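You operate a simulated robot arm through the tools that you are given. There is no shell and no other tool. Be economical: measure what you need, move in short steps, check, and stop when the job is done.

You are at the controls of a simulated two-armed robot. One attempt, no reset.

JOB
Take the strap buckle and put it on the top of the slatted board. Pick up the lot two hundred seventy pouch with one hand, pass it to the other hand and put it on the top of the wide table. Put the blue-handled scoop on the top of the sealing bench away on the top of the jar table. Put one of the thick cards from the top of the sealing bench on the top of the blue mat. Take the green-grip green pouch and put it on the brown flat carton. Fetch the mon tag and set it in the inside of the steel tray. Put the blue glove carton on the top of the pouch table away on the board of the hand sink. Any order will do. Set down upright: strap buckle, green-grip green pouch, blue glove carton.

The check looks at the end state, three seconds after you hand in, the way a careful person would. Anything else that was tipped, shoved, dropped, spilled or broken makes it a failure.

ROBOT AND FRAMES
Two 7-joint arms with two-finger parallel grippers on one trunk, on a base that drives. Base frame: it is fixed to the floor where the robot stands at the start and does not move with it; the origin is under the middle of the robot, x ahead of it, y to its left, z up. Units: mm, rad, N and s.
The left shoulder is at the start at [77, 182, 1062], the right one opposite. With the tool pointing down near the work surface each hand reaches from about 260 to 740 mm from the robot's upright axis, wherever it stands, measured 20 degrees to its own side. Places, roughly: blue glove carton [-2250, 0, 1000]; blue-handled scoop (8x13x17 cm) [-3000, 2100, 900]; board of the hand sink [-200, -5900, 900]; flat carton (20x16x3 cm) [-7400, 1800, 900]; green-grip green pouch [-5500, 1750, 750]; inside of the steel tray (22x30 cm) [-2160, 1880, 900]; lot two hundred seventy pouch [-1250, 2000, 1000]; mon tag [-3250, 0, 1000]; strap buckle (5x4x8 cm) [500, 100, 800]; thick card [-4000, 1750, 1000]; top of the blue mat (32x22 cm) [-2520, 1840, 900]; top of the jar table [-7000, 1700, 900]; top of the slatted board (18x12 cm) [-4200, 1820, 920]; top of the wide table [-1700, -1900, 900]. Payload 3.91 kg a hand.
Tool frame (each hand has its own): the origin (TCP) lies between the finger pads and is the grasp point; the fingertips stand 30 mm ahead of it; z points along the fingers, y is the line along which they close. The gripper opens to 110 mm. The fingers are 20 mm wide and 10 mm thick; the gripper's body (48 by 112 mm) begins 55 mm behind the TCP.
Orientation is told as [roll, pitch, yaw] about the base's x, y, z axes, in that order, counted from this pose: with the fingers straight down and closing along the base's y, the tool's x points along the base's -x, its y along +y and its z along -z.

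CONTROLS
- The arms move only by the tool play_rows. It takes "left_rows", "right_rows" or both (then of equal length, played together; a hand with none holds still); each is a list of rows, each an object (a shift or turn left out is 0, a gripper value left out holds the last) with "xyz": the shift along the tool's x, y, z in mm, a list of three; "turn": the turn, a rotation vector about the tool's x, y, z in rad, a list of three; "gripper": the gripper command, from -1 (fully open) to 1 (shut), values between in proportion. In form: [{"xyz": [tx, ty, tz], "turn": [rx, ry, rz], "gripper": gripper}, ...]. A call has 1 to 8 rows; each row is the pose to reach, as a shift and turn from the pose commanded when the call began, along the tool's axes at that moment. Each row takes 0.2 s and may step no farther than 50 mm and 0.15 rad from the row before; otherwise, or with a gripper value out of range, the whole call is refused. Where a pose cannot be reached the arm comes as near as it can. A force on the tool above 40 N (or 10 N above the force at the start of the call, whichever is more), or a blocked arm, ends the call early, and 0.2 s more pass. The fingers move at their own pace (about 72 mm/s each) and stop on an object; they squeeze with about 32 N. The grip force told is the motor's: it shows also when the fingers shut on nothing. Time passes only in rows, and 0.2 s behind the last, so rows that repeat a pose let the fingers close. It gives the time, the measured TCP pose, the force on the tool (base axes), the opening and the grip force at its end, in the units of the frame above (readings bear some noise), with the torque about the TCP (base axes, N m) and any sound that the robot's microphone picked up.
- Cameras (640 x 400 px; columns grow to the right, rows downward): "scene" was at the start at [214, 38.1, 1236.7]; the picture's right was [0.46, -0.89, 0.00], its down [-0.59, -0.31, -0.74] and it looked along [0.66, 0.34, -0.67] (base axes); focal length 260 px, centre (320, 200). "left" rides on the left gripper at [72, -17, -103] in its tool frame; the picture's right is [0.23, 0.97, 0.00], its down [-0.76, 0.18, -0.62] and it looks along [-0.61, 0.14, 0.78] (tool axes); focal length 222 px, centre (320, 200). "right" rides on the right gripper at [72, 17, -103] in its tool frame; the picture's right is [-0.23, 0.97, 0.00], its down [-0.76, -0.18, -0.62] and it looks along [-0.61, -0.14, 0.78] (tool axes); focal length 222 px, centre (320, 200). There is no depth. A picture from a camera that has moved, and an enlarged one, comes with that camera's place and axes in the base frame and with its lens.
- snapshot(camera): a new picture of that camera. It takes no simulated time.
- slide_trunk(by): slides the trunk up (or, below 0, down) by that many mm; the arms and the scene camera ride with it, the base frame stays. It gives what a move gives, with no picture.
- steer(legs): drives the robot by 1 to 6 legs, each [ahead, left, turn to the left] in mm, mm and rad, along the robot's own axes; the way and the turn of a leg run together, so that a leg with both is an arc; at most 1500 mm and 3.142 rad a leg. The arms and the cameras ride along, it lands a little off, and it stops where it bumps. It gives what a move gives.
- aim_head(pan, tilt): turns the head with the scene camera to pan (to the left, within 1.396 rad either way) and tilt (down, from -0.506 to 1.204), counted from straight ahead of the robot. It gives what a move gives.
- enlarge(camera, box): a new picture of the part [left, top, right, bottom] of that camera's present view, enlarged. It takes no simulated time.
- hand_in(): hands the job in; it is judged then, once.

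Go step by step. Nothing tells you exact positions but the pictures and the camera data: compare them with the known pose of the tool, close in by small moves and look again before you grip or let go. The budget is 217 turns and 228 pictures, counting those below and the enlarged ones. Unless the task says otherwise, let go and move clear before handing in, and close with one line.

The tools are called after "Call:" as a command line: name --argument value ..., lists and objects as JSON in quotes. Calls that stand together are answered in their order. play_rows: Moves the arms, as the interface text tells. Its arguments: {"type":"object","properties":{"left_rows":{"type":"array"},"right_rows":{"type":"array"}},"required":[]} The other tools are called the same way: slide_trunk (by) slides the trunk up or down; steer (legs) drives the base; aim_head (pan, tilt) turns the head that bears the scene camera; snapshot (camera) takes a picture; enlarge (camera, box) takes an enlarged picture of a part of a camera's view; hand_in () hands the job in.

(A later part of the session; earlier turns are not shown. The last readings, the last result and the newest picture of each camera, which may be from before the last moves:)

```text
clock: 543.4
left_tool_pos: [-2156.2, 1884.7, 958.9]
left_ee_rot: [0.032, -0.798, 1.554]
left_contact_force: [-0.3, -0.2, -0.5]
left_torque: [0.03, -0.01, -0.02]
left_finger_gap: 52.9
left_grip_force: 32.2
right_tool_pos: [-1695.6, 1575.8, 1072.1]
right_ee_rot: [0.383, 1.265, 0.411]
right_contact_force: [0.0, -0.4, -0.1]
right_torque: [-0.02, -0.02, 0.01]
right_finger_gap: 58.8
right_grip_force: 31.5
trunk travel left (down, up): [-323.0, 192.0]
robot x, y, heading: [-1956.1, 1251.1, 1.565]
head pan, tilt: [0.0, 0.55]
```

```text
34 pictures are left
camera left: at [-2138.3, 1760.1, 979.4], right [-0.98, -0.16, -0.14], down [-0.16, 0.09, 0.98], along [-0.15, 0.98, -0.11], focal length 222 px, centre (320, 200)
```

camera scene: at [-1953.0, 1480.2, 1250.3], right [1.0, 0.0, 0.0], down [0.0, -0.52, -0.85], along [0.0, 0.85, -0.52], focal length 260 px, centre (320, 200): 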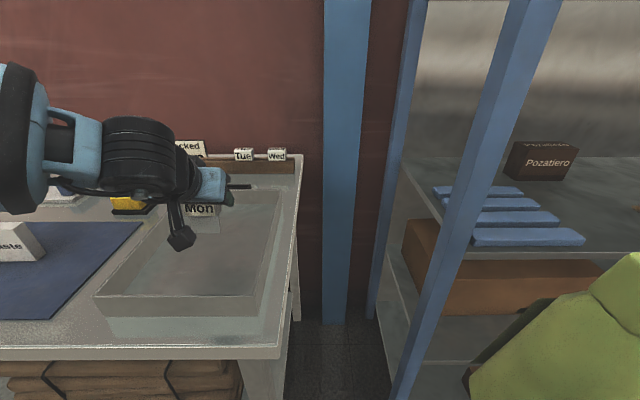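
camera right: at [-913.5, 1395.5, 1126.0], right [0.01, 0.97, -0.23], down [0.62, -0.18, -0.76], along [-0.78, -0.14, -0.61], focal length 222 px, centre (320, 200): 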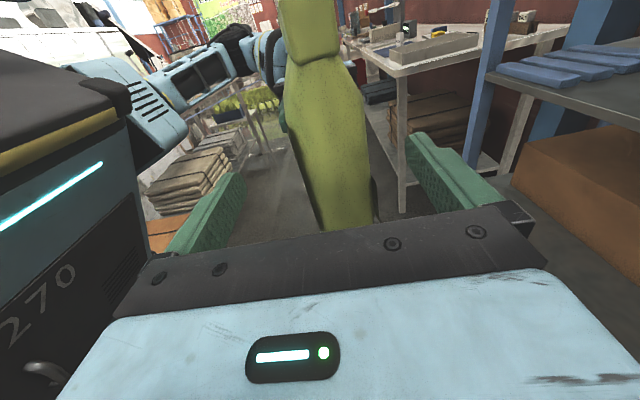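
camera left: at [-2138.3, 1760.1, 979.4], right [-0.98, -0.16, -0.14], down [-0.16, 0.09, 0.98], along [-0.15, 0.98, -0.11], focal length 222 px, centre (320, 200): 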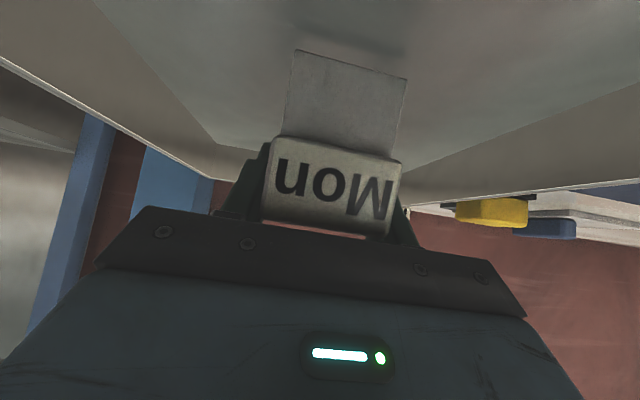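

Call:
play_rows --left_rows '[{"xyz": [2, 0, 2]}, {"xyz": [4.5, 0, 4.5]}, {"xyz": [4.5, 0, 4.5]}]'

Call:
play_rows --left_rows '[{"xyz": [2, 0, 2]}, {"xyz": [4.5, 0, 4.5]}, {"xyz": [4.5, 0, 4.5]}]'

```text
clock: 544.2
left_tool_pos: [-2155.6, 1884.1, 954.5]
left_ee_rot: [0.029, -0.799, 1.554]
left_contact_force: [0.1, 1.6, 5.7]
left_torque: [-0.13, -0.11, 0.02]
left_finger_gap: 53.2
left_grip_force: 32.0
right_tool_pos: [-1696.4, 1576.5, 1072.0]
right_ee_rot: [0.384, 1.265, 0.413]
right_contact_force: [0.1, 0.1, -0.3]
right_torque: [0.01, -0.04, 0.03]
right_finger_gap: 59.0
right_grip_force: 31.7
trunk travel left (down, up): [-323.0, 192.0]
robot x, y, heading: [-1955.1, 1251.4, 1.562]
head pan, tilt: [0.0, 0.55]
```

```text
clock: 545.0
left_tool_pos: [-2157.4, 1882.7, 950.5]
left_ee_rot: [0.031, -0.805, 1.553]
left_contact_force: [-4.9, 7.3, 28.4]
left_torque: [-0.67, -0.23, -0.04]
left_finger_gap: 53.6
left_grip_force: 32.2
right_tool_pos: [-1695.7, 1574.6, 1072.8]
right_ee_rot: [0.387, 1.266, 0.416]
right_contact_force: [0.0, -0.9, 0.0]
right_torque: [-0.01, 0.02, -0.02]
right_finger_gap: 58.9
right_grip_force: 31.5
trunk travel left (down, up): [-323.0, 192.0]
robot x, y, heading: [-1952.1, 1252.6, 1.566]
head pan, tilt: [0.0, 0.55]
```

In contact with the tray floor. I ease up, release and withdraw along the fingers.

Call:
play_rows --left_rows '[{"xyz": [-4, 0, -4]}, {"xyz": [-4, 0, -4], "gripper": -0.5}, {"xyz": [-4, 0, -4], "gripper": -0.5}, {"xyz": [-4, 0, -4], "gripper": -0.5}, {"xyz": [-10, 0, -40]}, {"xyz": [-20, 0, -80]}, {"xyz": [-30, 0, -120]}]'

Call:
snapshot --camera "left"

```text
clock: 546.6
left_tool_pos: [-2154.0, 1816.5, 1052.1]
left_ee_rot: [0.032, -0.798, 1.55]
left_contact_force: [-1.0, 0.2, -0.7]
left_torque: [-0.03, 0.02, -0.04]
left_finger_gap: 82.6
left_grip_force: 0.1
right_tool_pos: [-1694.8, 1574.1, 1072.2]
right_ee_rot: [0.386, 1.264, 0.415]
right_contact_force: [-0.8, 0.0, -1.2]
right_torque: [-0.01, -0.02, -0.02]
right_finger_gap: 58.8
right_grip_force: 31.5
trunk travel left (down, up): [-323.0, 192.0]
robot x, y, heading: [-1957.4, 1253.2, 1.568]
head pan, tilt: [0.0, 0.55]
```

```text
33 pictures are left
camera left: at [-2136.4, 1692.3, 1073.1], right [-0.98, -0.16, -0.14], down [-0.16, 0.09, 0.98], along [-0.15, 0.98, -0.11], focal length 222 px, centre (320, 200)
```

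left: 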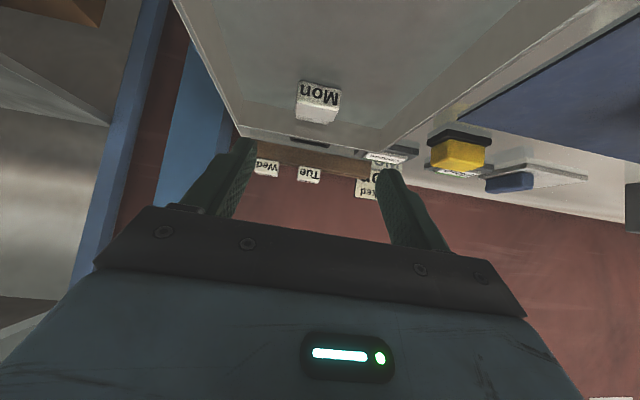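

The tag stands in the tray. Next the glove carton from the north: I reset the left hand to fingers-down, go east to open floor, turn south again.

Call:
steer --legs '[[-170, 0, 0], [0, -1200, 0], [0, 0, -3.1]]'

Call:
play_rows --left_rows '[{"xyz": [-10, 0, -10], "turn": [0, 0.14, 0]}, {"xyz": [-10, 0, -10], "turn": [0, 0.28, 0]}, {"xyz": [-10, 0, -10], "turn": [0, 0.42, 0]}, {"xyz": [-10, 0, -10], "turn": [0, 0.56, 0]}, {"xyz": [-10, 0, -10], "turn": [0, 0.7, 0]}, {"xyz": [-10, 0, -10], "turn": [0, 0.8, 0]}]'

```text
clock: 565.7
left_tool_pos: [-489.0, 535.7, 1053.9]
left_ee_rot: [0.032, -0.797, -1.496]
left_contact_force: [0.8, -0.3, 0.9]
left_torque: [0.03, -0.01, -0.01]
left_finger_gap: 82.3
left_grip_force: 0.1
right_tool_pos: [-968.1, 735.7, 1072.5]
right_ee_rot: [0.382, 1.265, -2.638]
right_contact_force: [-1.0, -0.6, 0.4]
right_torque: [-0.04, 0.03, 0.0]
right_finger_gap: 58.9
right_grip_force: 32.1
trunk travel left (down, up): [-323.0, 192.0]
robot x, y, heading: [-740.3, 1083.0, -1.487]
head pan, tilt: [0.0, 0.55]
```

```text
clock: 567.1
left_tool_pos: [-479.8, 545.9, 1064.9]
left_ee_rot: [0.021, 0.002, -1.473]
left_contact_force: [0.3, 0.9, -0.2]
left_torque: [-0.01, 0.02, -0.01]
left_finger_gap: 82.3
left_grip_force: 0.1
left hand out of reach, approached as far as the arm can: row 6
right_tool_pos: [-967.6, 738.1, 1071.9]
right_ee_rot: [0.383, 1.265, -2.636]
right_contact_force: [0.9, -1.1, -0.3]
right_torque: [-0.01, 0.01, -0.02]
right_finger_gap: 59.1
right_grip_force: 32.2
trunk travel left (down, up): [-323.0, 192.0]
robot x, y, heading: [-739.7, 1080.9, -1.48]
head pan, tilt: [0.0, 0.55]
```

Call:
play_rows --left_rows '[{"xyz": [40, 0, 0], "turn": [0, 0, -0.14]}, {"xyz": [80, 0, 0], "turn": [0, 0, -0.28]}, {"xyz": [110, 0, 0], "turn": [0, 0, -0.3]}]'

Call:
play_rows --left_rows '[{"xyz": [-10, 0, 0], "turn": [0, -0.145, 0]}, {"xyz": [-25, 0, 0], "turn": [0, -0.29, 0]}, {"xyz": [-40, 0, 0], "turn": [0, -0.435, 0]}, {"xyz": [-60, 0, 0], "turn": [0, -0.58, 0]}, {"xyz": [-80, 0, 0], "turn": [0, -0.725, 0]}, {"xyz": [-90, 0, 0], "turn": [0, -0.87, 0]}, {"xyz": [-100, 0, 0], "turn": [0, -1.0, 0]}]'

Call:
steer --legs '[[0, 0, -0.088], [0, -1000, 0], [0, -715, 0]]'

Call:
snapshot --camera "scene"

```text
clock: 567.9
left_tool_pos: [-491.4, 653.7, 1067.2]
left_ee_rot: [0.022, -0.005, -1.172]
left_contact_force: [0.6, -0.4, -1.1]
left_torque: [-0.02, -0.02, 0.03]
left_finger_gap: 82.4
left_grip_force: 0.1
right_tool_pos: [-967.6, 735.6, 1072.8]
right_ee_rot: [0.386, 1.267, -2.637]
right_contact_force: [-0.1, -0.8, -1.1]
right_torque: [0.0, 0.03, 0.02]
right_finger_gap: 58.7
right_grip_force: 32.3
trunk travel left (down, up): [-323.0, 192.0]
robot x, y, heading: [-736.2, 1081.7, -1.487]
head pan, tilt: [0.0, 0.55]
```

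```text
clock: 569.5
left_tool_pos: [-450.0, 560.7, 1066.5]
left_ee_rot: [0.038, -1.004, -1.208]
left_contact_force: [-0.1, 0.1, 0.2]
left_torque: [0.0, -0.03, 0.01]
left_finger_gap: 82.6
left_grip_force: 0.1
right_tool_pos: [-968.1, 734.6, 1071.6]
right_ee_rot: [0.379, 1.265, -2.638]
right_contact_force: [-0.4, 0.1, -1.2]
right_torque: [-0.01, 0.02, -0.01]
right_finger_gap: 58.8
right_grip_force: 31.5
trunk travel left (down, up): [-323.0, 192.0]
robot x, y, heading: [-739.5, 1078.3, -1.486]
head pan, tilt: [0.0, 0.55]
```

```text
clock: 585.7
left_tool_pos: [-2232.7, 523.8, 1067.7]
left_ee_rot: [0.04, -1.005, -1.265]
left_contact_force: [0.3, 0.4, 0.5]
left_torque: [-0.04, -0.03, -0.01]
left_finger_gap: 82.6
left_grip_force: 0.1
right_tool_pos: [-2739.2, 724.4, 1070.8]
right_ee_rot: [0.383, 1.265, -2.695]
right_contact_force: [-0.6, -0.4, -0.9]
right_torque: [0.01, 0.02, -0.01]
right_finger_gap: 58.9
right_grip_force: 32.7
trunk travel left (down, up): [-323.0, 192.0]
robot x, y, heading: [-2487.6, 1056.0, -1.541]
head pan, tilt: [0.0, 0.55]
```

```text
32 pictures are left
camera scene: at [-2482.8, 828.4, 1250.3], right [-1.0, -0.03, 0.0], down [-0.02, 0.52, -0.85], along [0.03, -0.85, -0.52], focal length 260 px, centre (320, 200)
```

scene: 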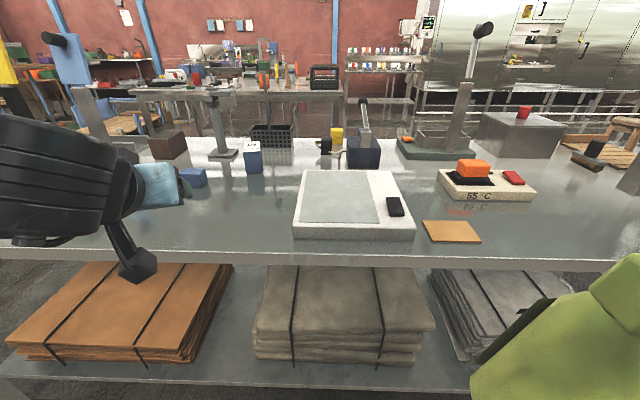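

Call:
enlarge --camera "scene" --box '[170, 110, 310, 210]'

Call:
snapshot --camera "left"

```text
4.00 times, centred on (240, 160) of scene
camera zoom: at [-2482.8, 828.4, 1250.3], right [-1.0, -0.03, 0.0], down [-0.02, 0.52, -0.85], along [0.03, -0.85, -0.52], focal length 1038 px, centre (640, 360)
```

zoom: 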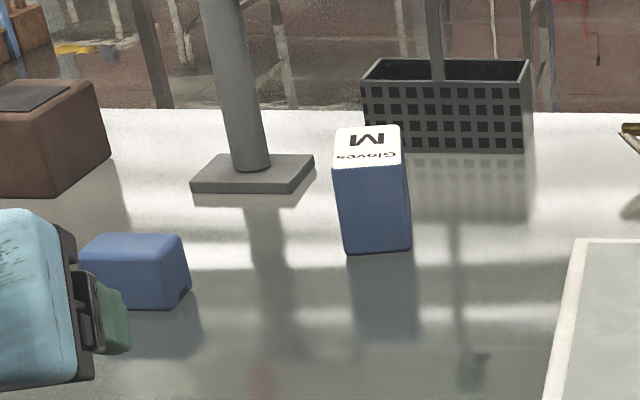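

```text
30 pictures are left
camera left: at [-2291.1, 635.8, 1060.2], right [0.88, 0.44, -0.17], down [0.11, 0.16, 0.98], along [0.46, -0.88, 0.09], focal length 222 px, centre (320, 200)
```

left: 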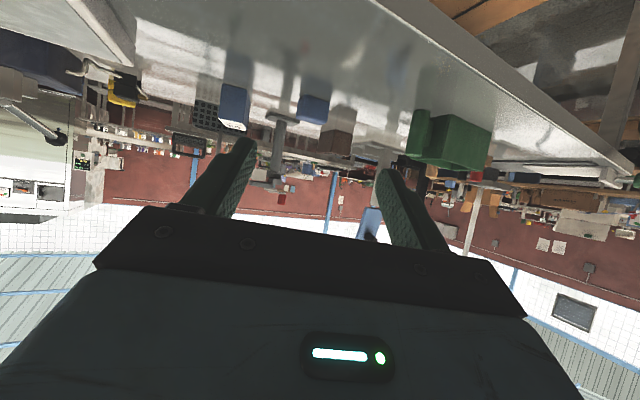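

Carton's north face centre is about [-2256, 111], top z≈975. I square up, move closer and bring the left hand in along the carton's axis.

Call:
steer --legs '[[0, 0, -0.03], [203, 0, 0]]'

Call:
play_rows --left_rows '[{"xyz": [8, -13, 34]}, {"xyz": [16, -26, 68]}, {"xyz": [24, -39, 102]}, {"xyz": [32, -52, 136]}, {"xyz": [39, -63, 166]}, {"xyz": [39, -63, 166]}]'

Call:
snapshot --camera "left"

```text
clock: 587.7
left_tool_pos: [-2250.5, 314.9, 1065.9]
left_ee_rot: [0.039, -1.004, -1.298]
left_contact_force: [0.4, -0.5, -0.1]
left_torque: [0.01, -0.01, 0.0]
left_finger_gap: 82.6
left_grip_force: 0.0
right_tool_pos: [-2749.9, 531.7, 1071.2]
right_ee_rot: [0.38, 1.265, -2.727]
right_contact_force: [0.3, 0.0, 0.5]
right_torque: [0.0, -0.01, 0.02]
right_finger_gap: 58.9
right_grip_force: 32.0
trunk travel left (down, up): [-323.0, 192.0]
robot x, y, heading: [-2491.8, 856.6, -1.577]
head pan, tilt: [0.0, 0.55]
```

```text
clock: 589.1
left_tool_pos: [-2270.7, 184.7, 941.2]
left_ee_rot: [0.039, -1.005, -1.296]
left_contact_force: [0.0, -0.3, -0.9]
left_torque: [-0.02, 0.01, -0.01]
left_finger_gap: 82.0
left_grip_force: 0.1
right_tool_pos: [-2748.7, 532.2, 1071.2]
right_ee_rot: [0.383, 1.265, -2.723]
right_contact_force: [-0.2, -0.3, 0.5]
right_torque: [-0.01, 0.03, -0.03]
right_finger_gap: 58.7
right_grip_force: 32.5
trunk travel left (down, up): [-323.0, 192.0]
robot x, y, heading: [-2490.0, 855.0, -1.571]
head pan, tilt: [0.0, 0.55]
```

```text
29 pictures are left
camera left: at [-2324.8, 298.9, 934.2], right [0.89, 0.41, -0.17], down [0.11, 0.16, 0.98], along [0.43, -0.9, 0.1], focal length 222 px, centre (320, 200)
```

left: 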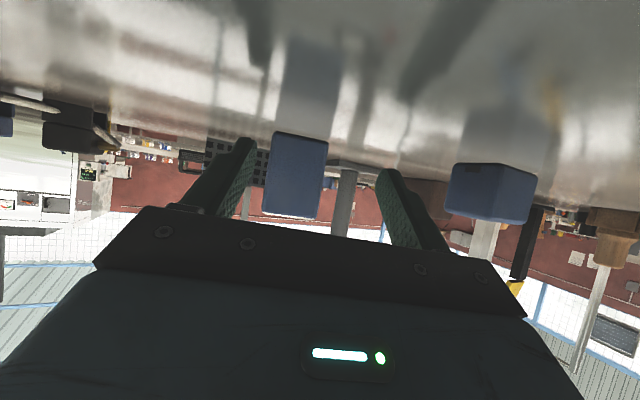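

Call:
play_rows --left_rows '[{"xyz": [0, -10, 0]}, {"xyz": [-17, -10, 27]}, {"xyz": [-34, -10, 54]}, {"xyz": [-51, -10, 80]}, {"xyz": [-51, -10, 80]}]'

Call:
snapshot --camera "left"

```text
clock: 590.3
left_tool_pos: [-2243.3, 115.8, 933.3]
left_ee_rot: [0.039, -1.004, -1.297]
left_contact_force: [-0.2, -0.2, 0.8]
left_torque: [0.01, -0.03, 0.02]
left_finger_gap: 82.3
left_grip_force: 0.0
left hand out of reach, approached as far as the arm can: row 3, 4, 5
right_tool_pos: [-2750.2, 531.7, 1073.0]
right_ee_rot: [0.382, 1.266, -2.725]
right_contact_force: [-0.1, -0.3, -0.2]
right_torque: [0.0, 0.02, -0.01]
right_finger_gap: 58.9
right_grip_force: 32.4
trunk travel left (down, up): [-323.0, 192.0]
robot x, y, heading: [-2488.2, 860.3, -1.568]
head pan, tilt: [0.0, 0.55]
```

```text
28 pictures are left
camera left: at [-2296.8, 231.0, 927.8], right [0.89, 0.41, -0.17], down [0.11, 0.16, 0.98], along [0.43, -0.9, 0.1], focal length 222 px, centre (320, 200)
```

left: 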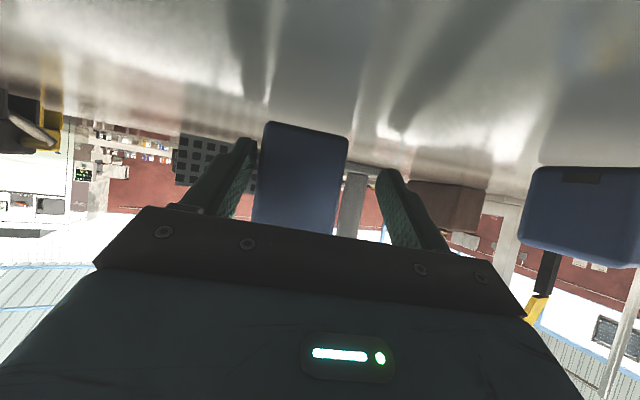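

Call:
play_rows --left_rows '[{"xyz": [-8, -3, -5]}, {"xyz": [-8, -3, -5]}]'

Call:
steer --legs '[[30, 0, 0]]'

Call:
play_rows --left_rows '[{"gripper": 0}, {"gripper": 1}, {"gripper": 1}, {"gripper": 1}]'

Call:
snapshot --camera "left"

```text
clock: 590.9
left_tool_pos: [-2245.3, 116.0, 944.0]
left_ee_rot: [0.04, -1.004, -1.295]
left_contact_force: [0.0, -0.3, 0.6]
left_torque: [0.01, -0.01, 0.01]
left_finger_gap: 82.5
left_grip_force: 0.2
right_tool_pos: [-2749.6, 533.8, 1072.3]
right_ee_rot: [0.382, 1.264, -2.724]
right_contact_force: [-0.1, 0.2, -0.9]
right_torque: [-0.01, 0.04, -0.03]
right_finger_gap: 58.8
right_grip_force: 32.0
trunk travel left (down, up): [-323.0, 192.0]
robot x, y, heading: [-2489.2, 860.2, -1.571]
head pan, tilt: [0.0, 0.55]
```

```text
clock: 591.7
left_tool_pos: [-2244.6, 85.3, 942.8]
left_ee_rot: [0.041, -1.004, -1.297]
left_contact_force: [0.1, -0.4, -0.3]
left_torque: [-0.01, -0.01, 0.0]
left_finger_gap: 82.3
left_grip_force: 0.0
right_tool_pos: [-2748.7, 502.3, 1071.3]
right_ee_rot: [0.381, 1.264, -2.725]
right_contact_force: [0.4, 0.5, -0.9]
right_torque: [0.04, 0.02, 0.01]
right_finger_gap: 58.8
right_grip_force: 32.6
trunk travel left (down, up): [-323.0, 192.0]
robot x, y, heading: [-2495.3, 828.5, -1.567]
head pan, tilt: [0.0, 0.55]
```

```text
clock: 592.7
left_tool_pos: [-2244.7, 86.5, 944.8]
left_ee_rot: [0.038, -1.006, -1.295]
left_contact_force: [-0.9, 0.5, 3.1]
left_torque: [-0.1, 0.04, 0.01]
left_finger_gap: 51.8
left_grip_force: 31.4
right_tool_pos: [-2748.6, 504.6, 1072.4]
right_ee_rot: [0.383, 1.265, -2.723]
right_contact_force: [-0.2, 0.2, -0.3]
right_torque: [0.02, 0.01, 0.0]
right_finger_gap: 58.8
right_grip_force: 31.9
trunk travel left (down, up): [-323.0, 192.0]
robot x, y, heading: [-2492.6, 827.7, -1.567]
head pan, tilt: [0.0, 0.55]
```

```text
27 pictures are left
camera left: at [-2299.3, 200.6, 938.3], right [0.89, 0.41, -0.17], down [0.11, 0.16, 0.98], along [0.43, -0.9, 0.1], focal length 222 px, centre (320, 200)
```

left: 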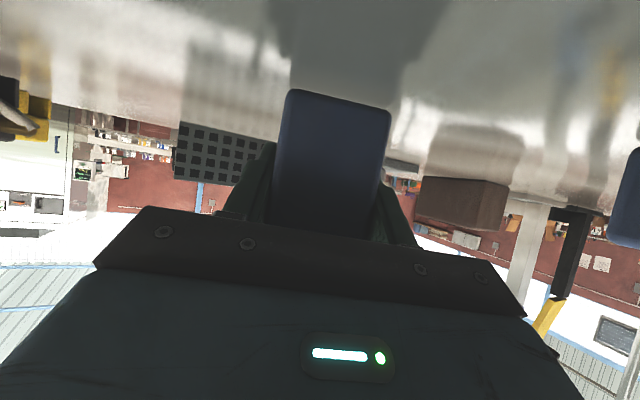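

Carton gripped (52 mm). I lift it, retract and back into the aisle.

Call:
play_rows --left_rows '[{"xyz": [-25, 0, -16]}, {"xyz": [-50, 0, -32]}, {"xyz": [-70, 0, -44]}, {"xyz": [-50, 0, -80]}, {"xyz": [-30, 0, -115]}, {"xyz": [-8, 0, -150]}, {"xyz": [14, 0, -185]}, {"xyz": [36, 0, -220]}]'

Call:
steer --legs '[[-260, 0, 0], [0, 1000, 0], [0, 850, 0]]'

Call:
snapshot --camera "scene"

```text
clock: 594.5
left_tool_pos: [-2309.6, 279.4, 1032.0]
left_ee_rot: [0.042, -1.004, -1.295]
left_contact_force: [-0.2, 0.3, -0.6]
left_torque: [0.01, -0.04, -0.04]
left_finger_gap: 51.5
left_grip_force: 32.5
left hand out of reach, approached as far as the arm can: row 3
right_tool_pos: [-2749.2, 504.1, 1072.8]
right_ee_rot: [0.383, 1.266, -2.724]
right_contact_force: [-0.6, 0.5, 0.3]
right_torque: [0.03, 0.04, 0.0]
right_finger_gap: 58.7
right_grip_force: 32.2
trunk travel left (down, up): [-323.0, 192.0]
robot x, y, heading: [-2493.1, 830.3, -1.572]
head pan, tilt: [0.0, 0.55]
```

```text
clock: 612.4
left_tool_pos: [-501.4, 504.2, 1030.9]
left_ee_rot: [0.04, -1.004, -1.339]
left_contact_force: [0.2, -0.3, -0.7]
left_torque: [0.05, 0.0, -0.01]
left_finger_gap: 51.2
left_grip_force: 31.8
right_tool_pos: [-930.6, 747.8, 1072.1]
right_ee_rot: [0.381, 1.267, -2.769]
right_contact_force: [0.4, 1.0, -0.4]
right_torque: [0.0, 0.02, -0.01]
right_finger_gap: 58.8
right_grip_force: 31.7
trunk travel left (down, up): [-323.0, 192.0]
robot x, y, heading: [-658.3, 1064.1, -1.619]
head pan, tilt: [0.0, 0.55]
```

```text
26 pictures are left
camera scene: at [-667.9, 832.3, 1250.3], right [-1.0, 0.04, 0.0], down [0.02, 0.52, -0.85], along [-0.04, -0.85, -0.52], focal length 260 px, centre (320, 200)
```

scene: 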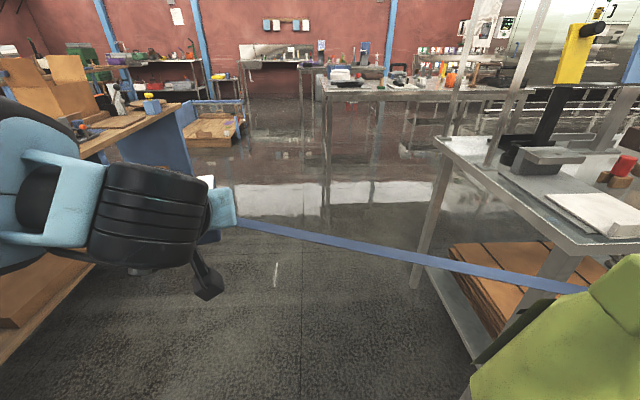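

Heading south now with both items. I drive down the corridor toward the wide table.

Call:
steer --legs '[[0, 0, 0.048], [1400, 0, 0], [700, 0, 0], [0, -750, 0]]'

Call:
snapshot --camera "scene"

```text
clock: 615.8
left_tool_pos: [-468.7, 92.4, 1030.8]
left_ee_rot: [0.031, -1.003, -1.288]
left_contact_force: [0.2, -0.3, -1.6]
left_torque: [0.03, -0.04, -0.01]
left_finger_gap: 51.4
left_grip_force: 32.6
right_tool_pos: [-908.9, 316.7, 1067.9]
right_ee_rot: [0.319, 1.271, -2.785]
right_contact_force: [0.3, 0.3, -0.2]
right_torque: [-0.03, 0.02, -0.02]
right_finger_gap: 58.9
right_grip_force: 32.0
trunk travel left (down, up): [-323.0, 192.0]
robot x, y, heading: [-655.3, 639.0, -1.573]
head pan, tilt: [0.0, 0.55]
stopped in leg 2: the robot was blocked; the commanded pose is now the measured one
```

```text
25 pictures are left
camera scene: at [-648.2, 413.8, 1251.0], right [-1.0, 0.0, 0.0], down [0.0, 0.52, -0.85], along [0.0, -0.85, -0.52], focal length 260 px, centre (320, 200)
```

scene: 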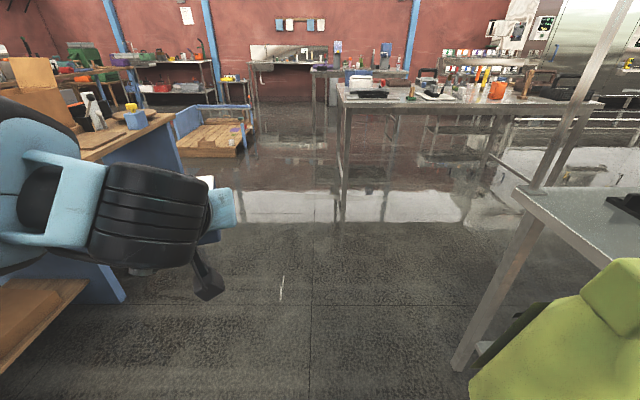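

My right elbow met the pouch table's east end. I back off, shift east, and continue south in the middle of the corridor.

Call:
steer --legs '[[-90, 0, 0], [0, 240, 0], [1200, 0, 0]]'

Call:
steer --legs '[[560, 0, 0]]'

Call:
snapshot --camera "scene"

```text
clock: 624.9
left_tool_pos: [-284.3, -1025.8, 1030.3]
left_ee_rot: [0.042, -1.002, -1.335]
left_contact_force: [0.1, 0.6, -1.0]
left_torque: [0.0, -0.02, 0.03]
left_finger_gap: 51.7
left_grip_force: 32.4
right_tool_pos: [-715.9, -785.2, 1065.9]
right_ee_rot: [0.317, 1.276, -2.828]
right_contact_force: [0.2, 1.1, -0.9]
right_torque: [0.02, 0.0, -0.01]
right_finger_gap: 58.9
right_grip_force: 32.5
trunk travel left (down, up): [-323.0, 192.0]
robot x, y, heading: [-439.4, -467.5, -1.607]
head pan, tilt: [0.0, 0.55]
```

```text
clock: 628.2
left_tool_pos: [-313.4, -1596.8, 1031.0]
left_ee_rot: [0.041, -1.001, -1.343]
left_contact_force: [0.8, 0.3, -1.4]
left_torque: [0.05, 0.01, -0.03]
left_finger_gap: 51.5
left_grip_force: 32.5
right_tool_pos: [-742.7, -1353.3, 1067.2]
right_ee_rot: [0.314, 1.277, -2.838]
right_contact_force: [-0.5, -0.5, -0.5]
right_torque: [-0.01, 0.02, 0.02]
right_finger_gap: 58.9
right_grip_force: 31.8
trunk travel left (down, up): [-323.0, 192.0]
robot x, y, heading: [-467.4, -1037.1, -1.614]
head pan, tilt: [0.0, 0.55]
```

```text
24 pictures are left
camera scene: at [-478.7, -1268.8, 1250.2], right [-1.0, 0.05, 0.0], down [0.02, 0.52, -0.85], along [-0.04, -0.85, -0.52], focal length 260 px, centre (320, 200)
```

scene: 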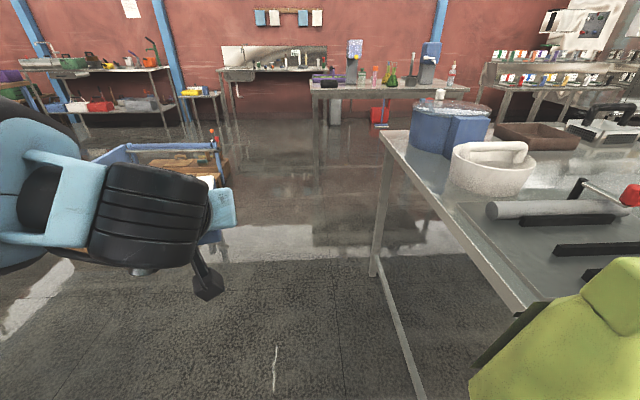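

Call:
steer --legs '[[-110, 0, 0.043], [0, -850, 0]]'

Call:
snapshot --camera "scene"

```text
clock: 637.0
left_tool_pos: [-1178.0, -1467.4, 1030.2]
left_ee_rot: [0.041, -1.003, -1.334]
left_contact_force: [-0.6, 0.0, -1.1]
left_torque: [0.02, -0.02, 0.0]
left_finger_gap: 51.5
left_grip_force: 32.4
right_tool_pos: [-1611.0, -1229.0, 1066.0]
right_ee_rot: [0.317, 1.275, -2.82]
right_contact_force: [0.0, -0.5, -0.3]
right_torque: [0.0, -0.02, -0.02]
right_finger_gap: 58.7
right_grip_force: 32.1
trunk travel left (down, up): [-323.0, 192.0]
robot x, y, heading: [-1339.6, -911.2, -1.605]
head pan, tilt: [0.0, 0.55]
```

```text
23 pictures are left
camera scene: at [-1347.8, -1140.7, 1250.3], right [-1.0, 0.03, 0.0], down [0.02, 0.52, -0.85], along [-0.03, -0.85, -0.52], focal length 260 px, centre (320, 200)
```

scene: 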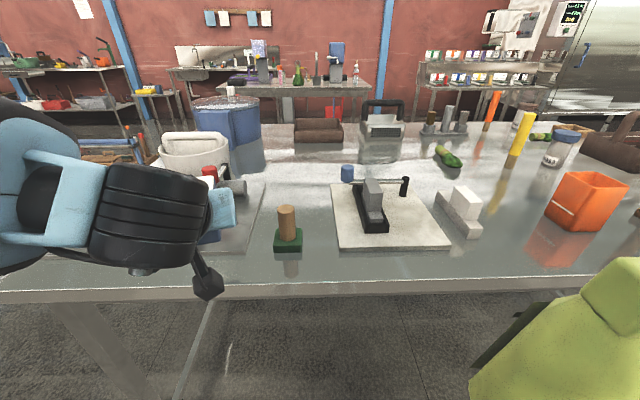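

A free spot at the table's front is near [-1780, -1500]. I raise the left hand, move over and extend the pouch.

Call:
play_rows --left_rows '[{"xyz": [-34, 0, -21]}, {"xyz": [-67, 0, -43]}, {"xyz": [-67, 0, -43]}]'

Call:
steer --legs '[[0, -225, 0.034], [95, 0, 0]]'

Call:
play_rows --right_rows '[{"xyz": [0, 42, 0]}, {"xyz": [0, 84, 0]}, {"xyz": [0, 126, 0]}, {"xyz": [0, 165, 0]}, {"xyz": [0, 165, 0]}]'

Call:
snapshot --camera "scene"

```text
clock: 637.8
left_tool_pos: [-1179.6, -1468.7, 1109.0]
left_ee_rot: [0.042, -1.002, -1.331]
left_contact_force: [0.2, 0.3, -0.9]
left_torque: [0.01, -0.03, -0.01]
left_finger_gap: 51.3
left_grip_force: 31.7
right_tool_pos: [-1611.1, -1229.2, 1066.4]
right_ee_rot: [0.315, 1.275, -2.822]
right_contact_force: [-0.6, 1.2, -0.7]
right_torque: [0.0, 0.04, 0.02]
right_finger_gap: 59.1
right_grip_force: 32.4
trunk travel left (down, up): [-323.0, 192.0]
robot x, y, heading: [-1341.0, -909.8, -1.609]
head pan, tilt: [0.0, 0.55]
```

```text
clock: 641.1
left_tool_pos: [-1386.7, -1554.7, 1108.9]
left_ee_rot: [0.042, -1.003, -1.303]
left_contact_force: [-1.0, -0.2, -0.9]
left_torque: [0.04, 0.02, -0.02]
left_finger_gap: 51.2
left_grip_force: 31.9
right_tool_pos: [-1823.4, -1326.6, 1066.1]
right_ee_rot: [0.313, 1.275, -2.795]
right_contact_force: [-0.3, 0.4, -1.0]
right_torque: [0.04, 0.02, 0.01]
right_finger_gap: 58.7
right_grip_force: 32.0
trunk travel left (down, up): [-323.0, 192.0]
robot x, y, heading: [-1567.0, -1001.3, -1.574]
head pan, tilt: [0.0, 0.55]
```

```text
clock: 642.3
left_tool_pos: [-1386.6, -1552.0, 1107.6]
left_ee_rot: [0.043, -1.002, -1.301]
left_contact_force: [0.1, 0.4, -1.3]
left_torque: [0.01, 0.0, -0.01]
left_finger_gap: 51.7
left_grip_force: 32.1
right_tool_pos: [-1815.0, -1491.0, 1081.4]
right_ee_rot: [0.318, 1.276, -2.793]
right_contact_force: [-0.3, 0.3, -1.1]
right_torque: [0.0, 0.02, 0.0]
right_finger_gap: 58.7
right_grip_force: 32.3
trunk travel left (down, up): [-323.0, 192.0]
robot x, y, heading: [-1560.8, -1000.0, -1.578]
head pan, tilt: [0.0, 0.55]
```

```text
22 pictures are left
camera scene: at [-1564.2, -1231.3, 1250.4], right [-1.0, 0.01, 0.0], down [0.0, 0.52, -0.85], along [0.0, -0.85, -0.52], focal length 260 px, centre (320, 200)
```

scene: 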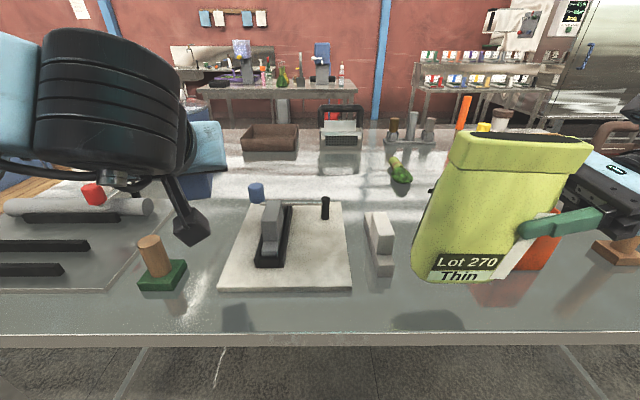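

Call:
play_rows --right_rows '[{"xyz": [0, 0, -20]}, {"xyz": [0, 0, -20]}]'

Call:
slide_trunk --by -52

Call:
enlarge --camera "scene" --box '[340, 100, 640, 340]'

```text
clock: 642.9
left_tool_pos: [-1385.9, -1553.0, 1109.7]
left_ee_rot: [0.043, -1.0, -1.303]
left_contact_force: [-1.4, -0.4, -0.8]
left_torque: [0.03, -0.01, 0.07]
left_finger_gap: 51.6
left_grip_force: 32.1
right_tool_pos: [-1835.3, -1492.0, 1088.1]
right_ee_rot: [0.318, 1.275, -2.789]
right_contact_force: [0.0, 0.2, -0.6]
right_torque: [-0.03, 0.05, -0.01]
right_finger_gap: 58.7
right_grip_force: 32.6
trunk travel left (down, up): [-323.0, 192.0]
robot x, y, heading: [-1561.5, -998.9, -1.578]
head pan, tilt: [0.0, 0.55]
```

```text
clock: 643.9
left_tool_pos: [-1385.8, -1553.2, 1058.4]
left_ee_rot: [0.04, -1.003, -1.302]
left_contact_force: [0.2, -0.8, -1.2]
left_torque: [0.04, -0.01, 0.01]
left_finger_gap: 51.6
left_grip_force: 31.9
right_tool_pos: [-1835.2, -1492.2, 1035.1]
right_ee_rot: [0.322, 1.277, -2.79]
right_contact_force: [0.0, -0.6, -0.6]
right_torque: [0.02, 0.0, -0.01]
right_finger_gap: 58.9
right_grip_force: 31.9
trunk travel left (down, up): [-271.0, 244.0]
robot x, y, heading: [-1563.1, -1002.1, -1.575]
head pan, tilt: [0.0, 0.55]
```

```text
1.67 times, centred on (490, 220) of scene
camera zoom: at [-1564.1, -1245.3, 1198.4], right [-1.0, 0.01, 0.0], down [0.0, 0.52, -0.85], along [0.0, -0.85, -0.52], focal length 433 px, centre (37, 167)
```

zoom: 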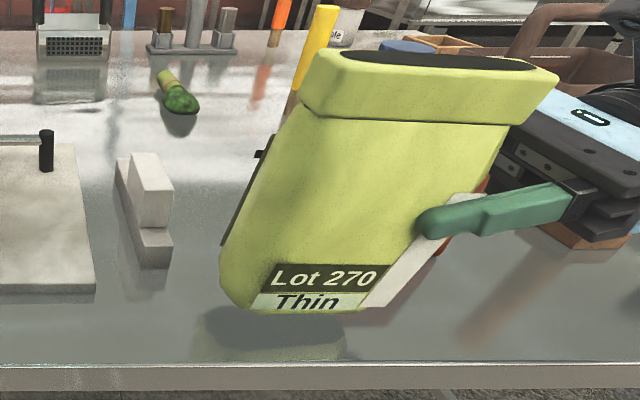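

Call:
slide_trunk --by -14

Call:
slide_trunk --by -6

Call:
enlarge --camera "scene" --box '[340, 100, 640, 340]'

```text
clock: 644.5
left_tool_pos: [-1386.6, -1552.4, 1043.1]
left_ee_rot: [0.041, -1.001, -1.3]
left_contact_force: [-0.5, 1.3, -0.6]
left_torque: [0.03, -0.01, -0.04]
left_finger_gap: 51.7
left_grip_force: 31.8
right_tool_pos: [-1835.5, -1491.7, 1020.2]
right_ee_rot: [0.319, 1.276, -2.791]
right_contact_force: [0.8, -0.2, -0.9]
right_torque: [0.0, 0.01, -0.01]
right_finger_gap: 59.0
right_grip_force: 32.2
trunk travel left (down, up): [-257.0, 258.0]
robot x, y, heading: [-1566.1, -998.2, -1.575]
head pan, tilt: [0.0, 0.55]
```

```text
clock: 645.0
left_tool_pos: [-1387.1, -1552.5, 1036.1]
left_ee_rot: [0.039, -1.004, -1.3]
left_contact_force: [0.0, 0.3, -0.9]
left_torque: [-0.01, 0.01, -0.02]
left_finger_gap: 51.7
left_grip_force: 31.9
right_tool_pos: [-1835.8, -1492.4, 1015.9]
right_ee_rot: [0.331, 1.277, -2.782]
right_contact_force: [-1.1, -0.1, 9.5]
right_torque: [-0.06, 0.08, 0.03]
right_finger_gap: 58.8
right_grip_force: 32.2
trunk travel left (down, up): [-251.0, 264.0]
robot x, y, heading: [-1564.7, -1002.6, -1.575]
head pan, tilt: [0.0, 0.55]
```

```text
1.67 times, centred on (490, 220) of scene
camera zoom: at [-1563.9, -1251.0, 1178.0], right [-1.0, 0.01, 0.0], down [0.0, 0.52, -0.85], along [0.0, -0.85, -0.52], focal length 433 px, centre (37, 167)
```

zoom: 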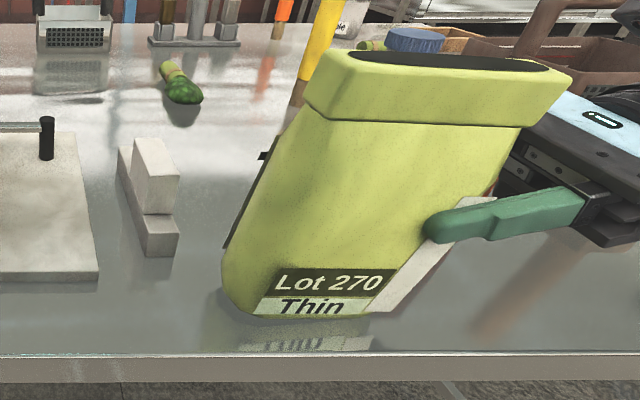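

Call:
play_rows --right_rows '[{"xyz": [4, 0, 0]}, {"xyz": [4, 0, 0], "turn": [0, -0.1, 0]}, {"xyz": [2, 0, 0], "turn": [0, -0.1, 0]}]'

Call:
snapshot --camera "right"

```text
clock: 645.8
left_tool_pos: [-1387.2, -1552.6, 1037.7]
left_ee_rot: [0.039, -1.004, -1.302]
left_contact_force: [-0.4, 0.9, -1.1]
left_torque: [0.02, 0.03, 0.0]
left_finger_gap: 51.7
left_grip_force: 32.2
right_tool_pos: [-1836.1, -1490.4, 1018.7]
right_ee_rot: [0.248, 1.182, -2.867]
right_contact_force: [-0.9, -0.2, 13.6]
right_torque: [0.21, -1.18, -0.04]
right_finger_gap: 58.9
right_grip_force: 32.8
trunk travel left (down, up): [-251.0, 264.0]
robot x, y, heading: [-1561.2, -1001.3, -1.578]
head pan, tilt: [0.0, 0.55]
```

```text
19 pictures are left
camera right: at [-1904.6, -1499.3, 1125.6], right [-0.04, -0.99, -0.12], down [-0.87, 0.09, -0.49], along [0.5, 0.08, -0.86], focal length 222 px, centre (320, 200)
```

right: 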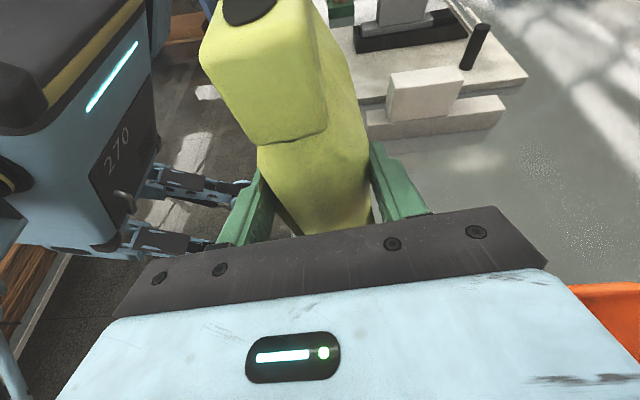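

Call:
play_rows --right_rows '[{"xyz": [2, 0, 0], "turn": [0, 0.05, 0]}, {"xyz": [2, 0, 0], "turn": [0, 0.05, 0]}, {"xyz": [2, 0, 0], "turn": [0, 0.05, 0], "gripper": -1}, {"xyz": [2, 0, 0], "turn": [0, 0.05, 0], "gripper": -1}, {"xyz": [2, 0, 0], "turn": [0, 0.05, 0], "gripper": -1}, {"xyz": [2, 0, -45], "turn": [0, 0.05, 0]}, {"xyz": [2, 0, -90], "turn": [0, 0.05, 0]}]'

Call:
snapshot --camera "scene"

```text
clock: 647.4
left_tool_pos: [-1387.1, -1552.7, 1037.7]
left_ee_rot: [0.041, -1.0, -1.303]
left_contact_force: [-0.3, 0.4, -0.6]
left_torque: [0.02, -0.02, -0.01]
left_finger_gap: 51.7
left_grip_force: 31.8
right_tool_pos: [-1914.6, -1492.5, 1052.8]
right_ee_rot: [0.274, 1.229, -2.836]
right_contact_force: [-0.5, -0.2, -0.9]
right_torque: [0.0, 0.01, 0.01]
right_finger_gap: 109.9
right_grip_force: 0.1
trunk travel left (down, up): [-251.0, 264.0]
robot x, y, heading: [-1559.4, -1003.0, -1.577]
head pan, tilt: [0.0, 0.55]
```

```text
18 pictures are left
camera scene: at [-1564.3, -1251.3, 1177.8], right [-1.0, 0.01, 0.0], down [0.0, 0.52, -0.85], along [0.0, -0.85, -0.52], focal length 260 px, centre (320, 200)
```

scene: 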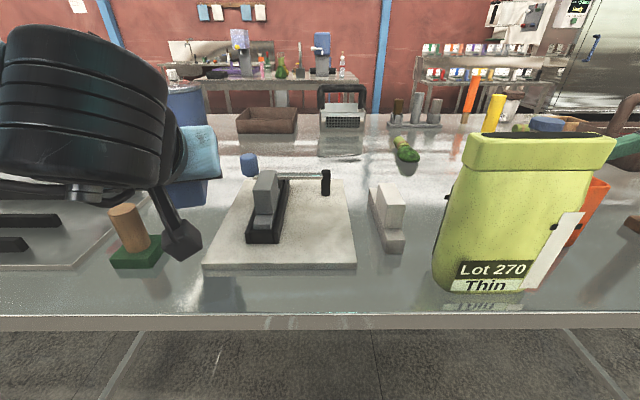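

The pouch stands on the wide table. Last is the carton: I raise the trunk high so elbows clear furniture, back off, and drive to the hand sink.

Call:
slide_trunk --by 250

Call:
steer --legs '[[-130, 0, 0], [0, 1330, 0]]'

Call:
steer --legs '[[1000, 0, 0]]'

Call:
snapshot --camera "scene"

```text
clock: 650.0
left_tool_pos: [-1385.6, -1554.3, 1287.5]
left_ee_rot: [0.044, -1.001, -1.304]
left_contact_force: [-0.5, -0.5, -0.9]
left_torque: [0.0, 0.04, 0.0]
left_finger_gap: 51.3
left_grip_force: 32.2
right_tool_pos: [-1918.5, -1493.5, 1301.3]
right_ee_rot: [0.267, 1.23, -2.846]
right_contact_force: [0.2, -0.2, 0.8]
right_torque: [-0.02, -0.04, 0.01]
right_finger_gap: 110.1
right_grip_force: 0.1
trunk travel left (down, up): [-501.0, 14.0]
robot x, y, heading: [-1560.6, -1000.7, -1.577]
head pan, tilt: [0.0, 0.55]
```

```text
clock: 663.0
left_tool_pos: [-29.7, -1427.5, 1286.0]
left_ee_rot: [0.042, -1.002, -1.298]
left_contact_force: [0.1, -0.2, -1.1]
left_torque: [0.02, -0.01, -0.03]
left_finger_gap: 51.7
left_grip_force: 31.3
right_tool_pos: [-559.8, -1367.4, 1301.2]
right_ee_rot: [0.272, 1.229, -2.837]
right_contact_force: [0.2, 0.2, 0.6]
right_torque: [0.0, 0.02, 0.0]
right_finger_gap: 109.9
right_grip_force: 0.1
trunk travel left (down, up): [-501.0, 14.0]
robot x, y, heading: [-206.6, -877.1, -1.571]
head pan, tilt: [0.0, 0.55]
```

```text
clock: 668.1
left_tool_pos: [-5.1, -2400.6, 1288.3]
left_ee_rot: [0.042, -1.0, -1.272]
left_contact_force: [1.0, 0.2, -0.7]
left_torque: [0.04, -0.02, 0.0]
left_finger_gap: 51.3
left_grip_force: 32.7
right_tool_pos: [-537.6, -2354.4, 1301.7]
right_ee_rot: [0.273, 1.227, -2.809]
right_contact_force: [1.1, 0.5, 0.2]
right_torque: [0.02, -0.01, -0.02]
right_finger_gap: 110.1
right_grip_force: 0.0
trunk travel left (down, up): [-501.0, 14.0]
robot x, y, heading: [-200.3, -1855.7, -1.545]
head pan, tilt: [0.0, 0.55]
```

```text
17 pictures are left
camera scene: at [-193.7, -1973.5, 1453.1], right [-1.0, -0.02, 0.0], down [-0.01, 0.52, -0.85], along [0.02, -0.85, -0.52], focal length 260 px, centre (320, 200)
```

scene: 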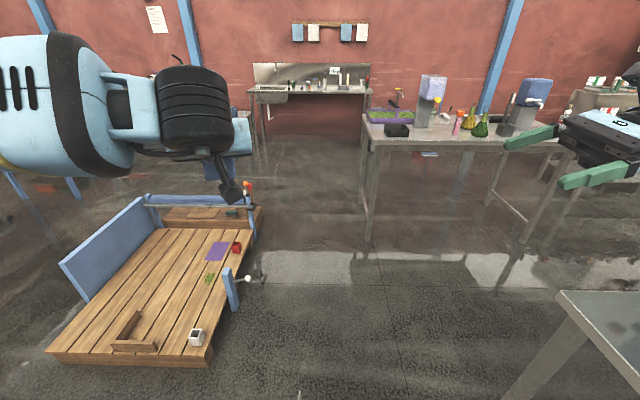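

Call:
steer --legs '[[0, 110, -0.026], [1200, 0, 0], [1000, 0, 0]]'

Call:
steer --legs '[[850, -150, 0]]'

Call:
snapshot --camera "scene"

```text
clock: 680.6
left_tool_pos: [35.5, -4692.2, 1286.9]
left_ee_rot: [0.042, -1.001, -1.315]
left_contact_force: [0.1, 0.5, -0.8]
left_torque: [0.02, 0.01, -0.01]
left_finger_gap: 51.7
left_grip_force: 31.9
right_tool_pos: [-495.5, -4623.9, 1301.8]
right_ee_rot: [0.273, 1.229, -2.853]
right_contact_force: [-0.6, -1.0, -0.3]
right_torque: [-0.01, -0.02, 0.0]
right_finger_gap: 110.2
right_grip_force: 0.1
trunk travel left (down, up): [-501.0, 14.0]
robot x, y, heading: [-136.0, -4138.7, -1.592]
head pan, tilt: [0.0, 0.55]
```

```text
clock: 685.2
left_tool_pos: [-140.1, -5562.0, 1286.9]
left_ee_rot: [0.04, -1.002, -1.322]
left_contact_force: [-0.1, 0.3, -1.7]
left_torque: [0.01, -0.01, -0.03]
left_finger_gap: 51.8
left_grip_force: 32.5
right_tool_pos: [-669.3, -5491.0, 1302.8]
right_ee_rot: [0.275, 1.227, -2.857]
right_contact_force: [0.1, 0.1, -0.1]
right_torque: [0.02, 0.05, -0.02]
right_finger_gap: 110.1
right_grip_force: 0.0
trunk travel left (down, up): [-501.0, 14.0]
robot x, y, heading: [-304.1, -5006.5, -1.591]
head pan, tilt: [0.0, 0.55]
```

```text
16 pictures are left
camera scene: at [-307.2, -5126.4, 1453.1], right [-1.0, 0.03, 0.0], down [0.01, 0.52, -0.85], along [-0.02, -0.85, -0.52], focal length 260 px, centre (320, 200)
```

scene: 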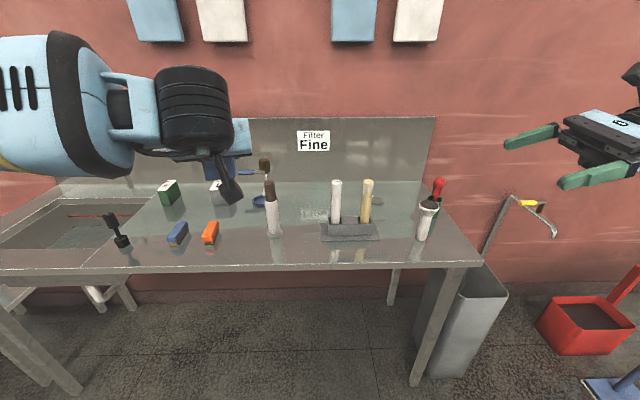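

Call:
enlarge --camera "scene" --box '[100, 160, 480, 290]'

```text
1.68 times, centred on (290, 225) of scene
camera zoom: at [-307.2, -5126.4, 1453.1], right [-1.0, 0.03, 0.0], down [0.01, 0.52, -0.85], along [-0.02, -0.85, -0.52], focal length 437 px, centre (370, 158)
```

zoom: 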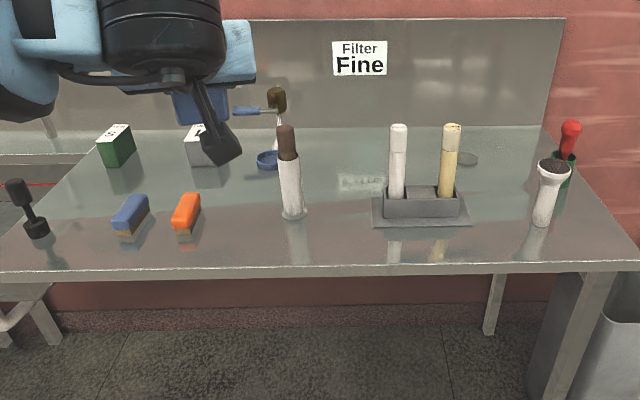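

A free spot on the board lies between the orange brush and the brown-capped bottle, about [-69, -5798]. I retract the right hand and position the carton above it.

Call:
play_rows --right_rows '[{"xyz": [0, -45, 0]}, {"xyz": [0, -90, 0]}, {"xyz": [0, -135, 0]}, {"xyz": [0, -170, 0]}, {"xyz": [0, -190, 0]}]'

Call:
steer --legs '[[215, 62, 0.02]]'

Call:
slide_trunk --by -250

Call:
snapshot --camera "scene"

Call:
snapshot --camera "left"

```text
clock: 686.4
left_tool_pos: [-139.5, -5560.4, 1286.9]
left_ee_rot: [0.042, -1.003, -1.323]
left_contact_force: [0.5, -0.4, -1.4]
left_torque: [0.03, 0.04, -0.01]
left_finger_gap: 51.6
left_grip_force: 31.7
right_tool_pos: [-673.8, -5300.3, 1283.9]
right_ee_rot: [0.273, 1.228, -2.859]
right_contact_force: [-0.4, 0.6, -0.1]
right_torque: [0.03, 0.03, -0.01]
right_finger_gap: 110.0
right_grip_force: 0.0
trunk travel left (down, up): [-501.0, 14.0]
robot x, y, heading: [-304.6, -5006.2, -1.599]
head pan, tilt: [0.0, 0.55]
```

```text
clock: 688.2
left_tool_pos: [-72.9, -5777.3, 1287.4]
left_ee_rot: [0.04, -1.004, -1.309]
left_contact_force: [0.2, 0.1, -0.2]
left_torque: [0.01, 0.04, 0.02]
left_finger_gap: 51.8
left_grip_force: 32.0
right_tool_pos: [-611.7, -5522.6, 1283.3]
right_ee_rot: [0.276, 1.228, -2.842]
right_contact_force: [-0.2, 0.1, -0.2]
right_torque: [-0.05, 0.02, 0.01]
right_finger_gap: 110.2
right_grip_force: 0.0
trunk travel left (down, up): [-501.0, 14.0]
robot x, y, heading: [-246.3, -5227.5, -1.58]
head pan, tilt: [0.0, 0.55]
```

```text
clock: 690.7
left_tool_pos: [-71.8, -5776.1, 1037.9]
left_ee_rot: [0.04, -1.004, -1.311]
left_contact_force: [-0.8, -0.7, -0.7]
left_torque: [0.02, 0.05, -0.01]
left_finger_gap: 51.7
left_grip_force: 31.9
right_tool_pos: [-612.1, -5522.2, 1033.0]
right_ee_rot: [0.277, 1.225, -2.843]
right_contact_force: [0.0, -0.4, 0.4]
right_torque: [-0.01, -0.02, 0.03]
right_finger_gap: 110.1
right_grip_force: 0.2
trunk travel left (down, up): [-251.0, 264.0]
robot x, y, heading: [-248.8, -5224.2, -1.588]
head pan, tilt: [0.0, 0.55]
```

```text
14 pictures are left
camera scene: at [-248.2, -5474.0, 1177.9], right [-1.0, 0.01, 0.0], down [0.01, 0.52, -0.85], along [-0.01, -0.85, -0.52], focal length 260 px, centre (320, 200)
```

scene: 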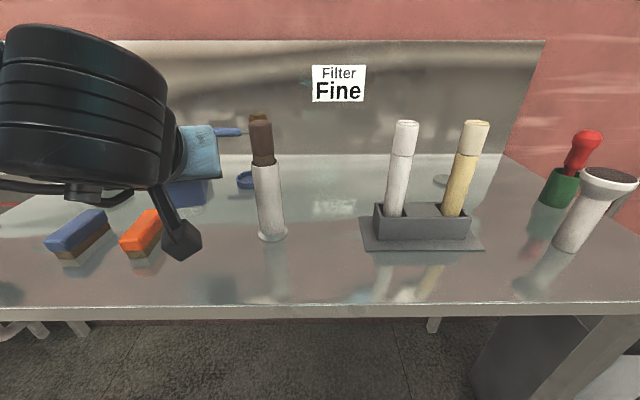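

```text
13 pictures are left
camera left: at [-126.0, -5661.7, 1031.3], right [0.9, 0.4, -0.17], down [0.12, 0.16, 0.98], along [0.42, -0.9, 0.09], focal length 222 px, centre (320, 200)
```

left: 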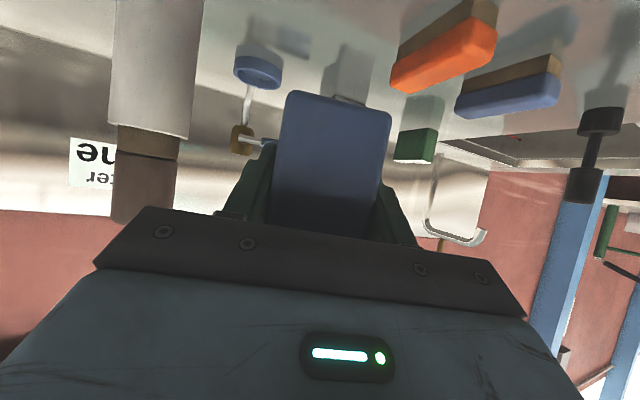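

Call:
slide_trunk --by -78

Call:
snapshot --camera "left"

```text
clock: 691.9
left_tool_pos: [-73.6, -5778.2, 960.0]
left_ee_rot: [0.039, -1.004, -1.307]
left_contact_force: [-0.1, -0.2, -0.5]
left_torque: [0.01, 0.05, 0.05]
left_finger_gap: 51.2
left_grip_force: 32.0
right_tool_pos: [-612.0, -5522.4, 956.0]
right_ee_rot: [0.277, 1.226, -2.844]
right_contact_force: [-0.7, 0.9, 0.3]
right_torque: [-0.01, 0.02, -0.02]
right_finger_gap: 109.6
right_grip_force: 0.1
trunk travel left (down, up): [-173.0, 342.0]
robot x, y, heading: [-249.9, -5225.9, -1.586]
head pan, tilt: [0.0, 0.55]
```

```text
12 pictures are left
camera left: at [-126.0, -5661.5, 953.4], right [0.9, 0.4, -0.17], down [0.12, 0.16, 0.98], along [0.42, -0.9, 0.09], focal length 222 px, centre (320, 200)
```

left: 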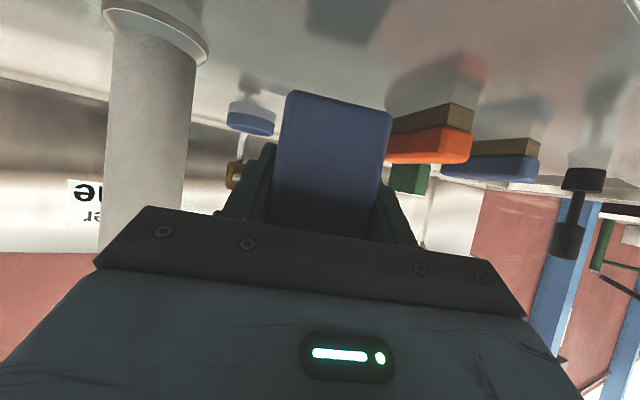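

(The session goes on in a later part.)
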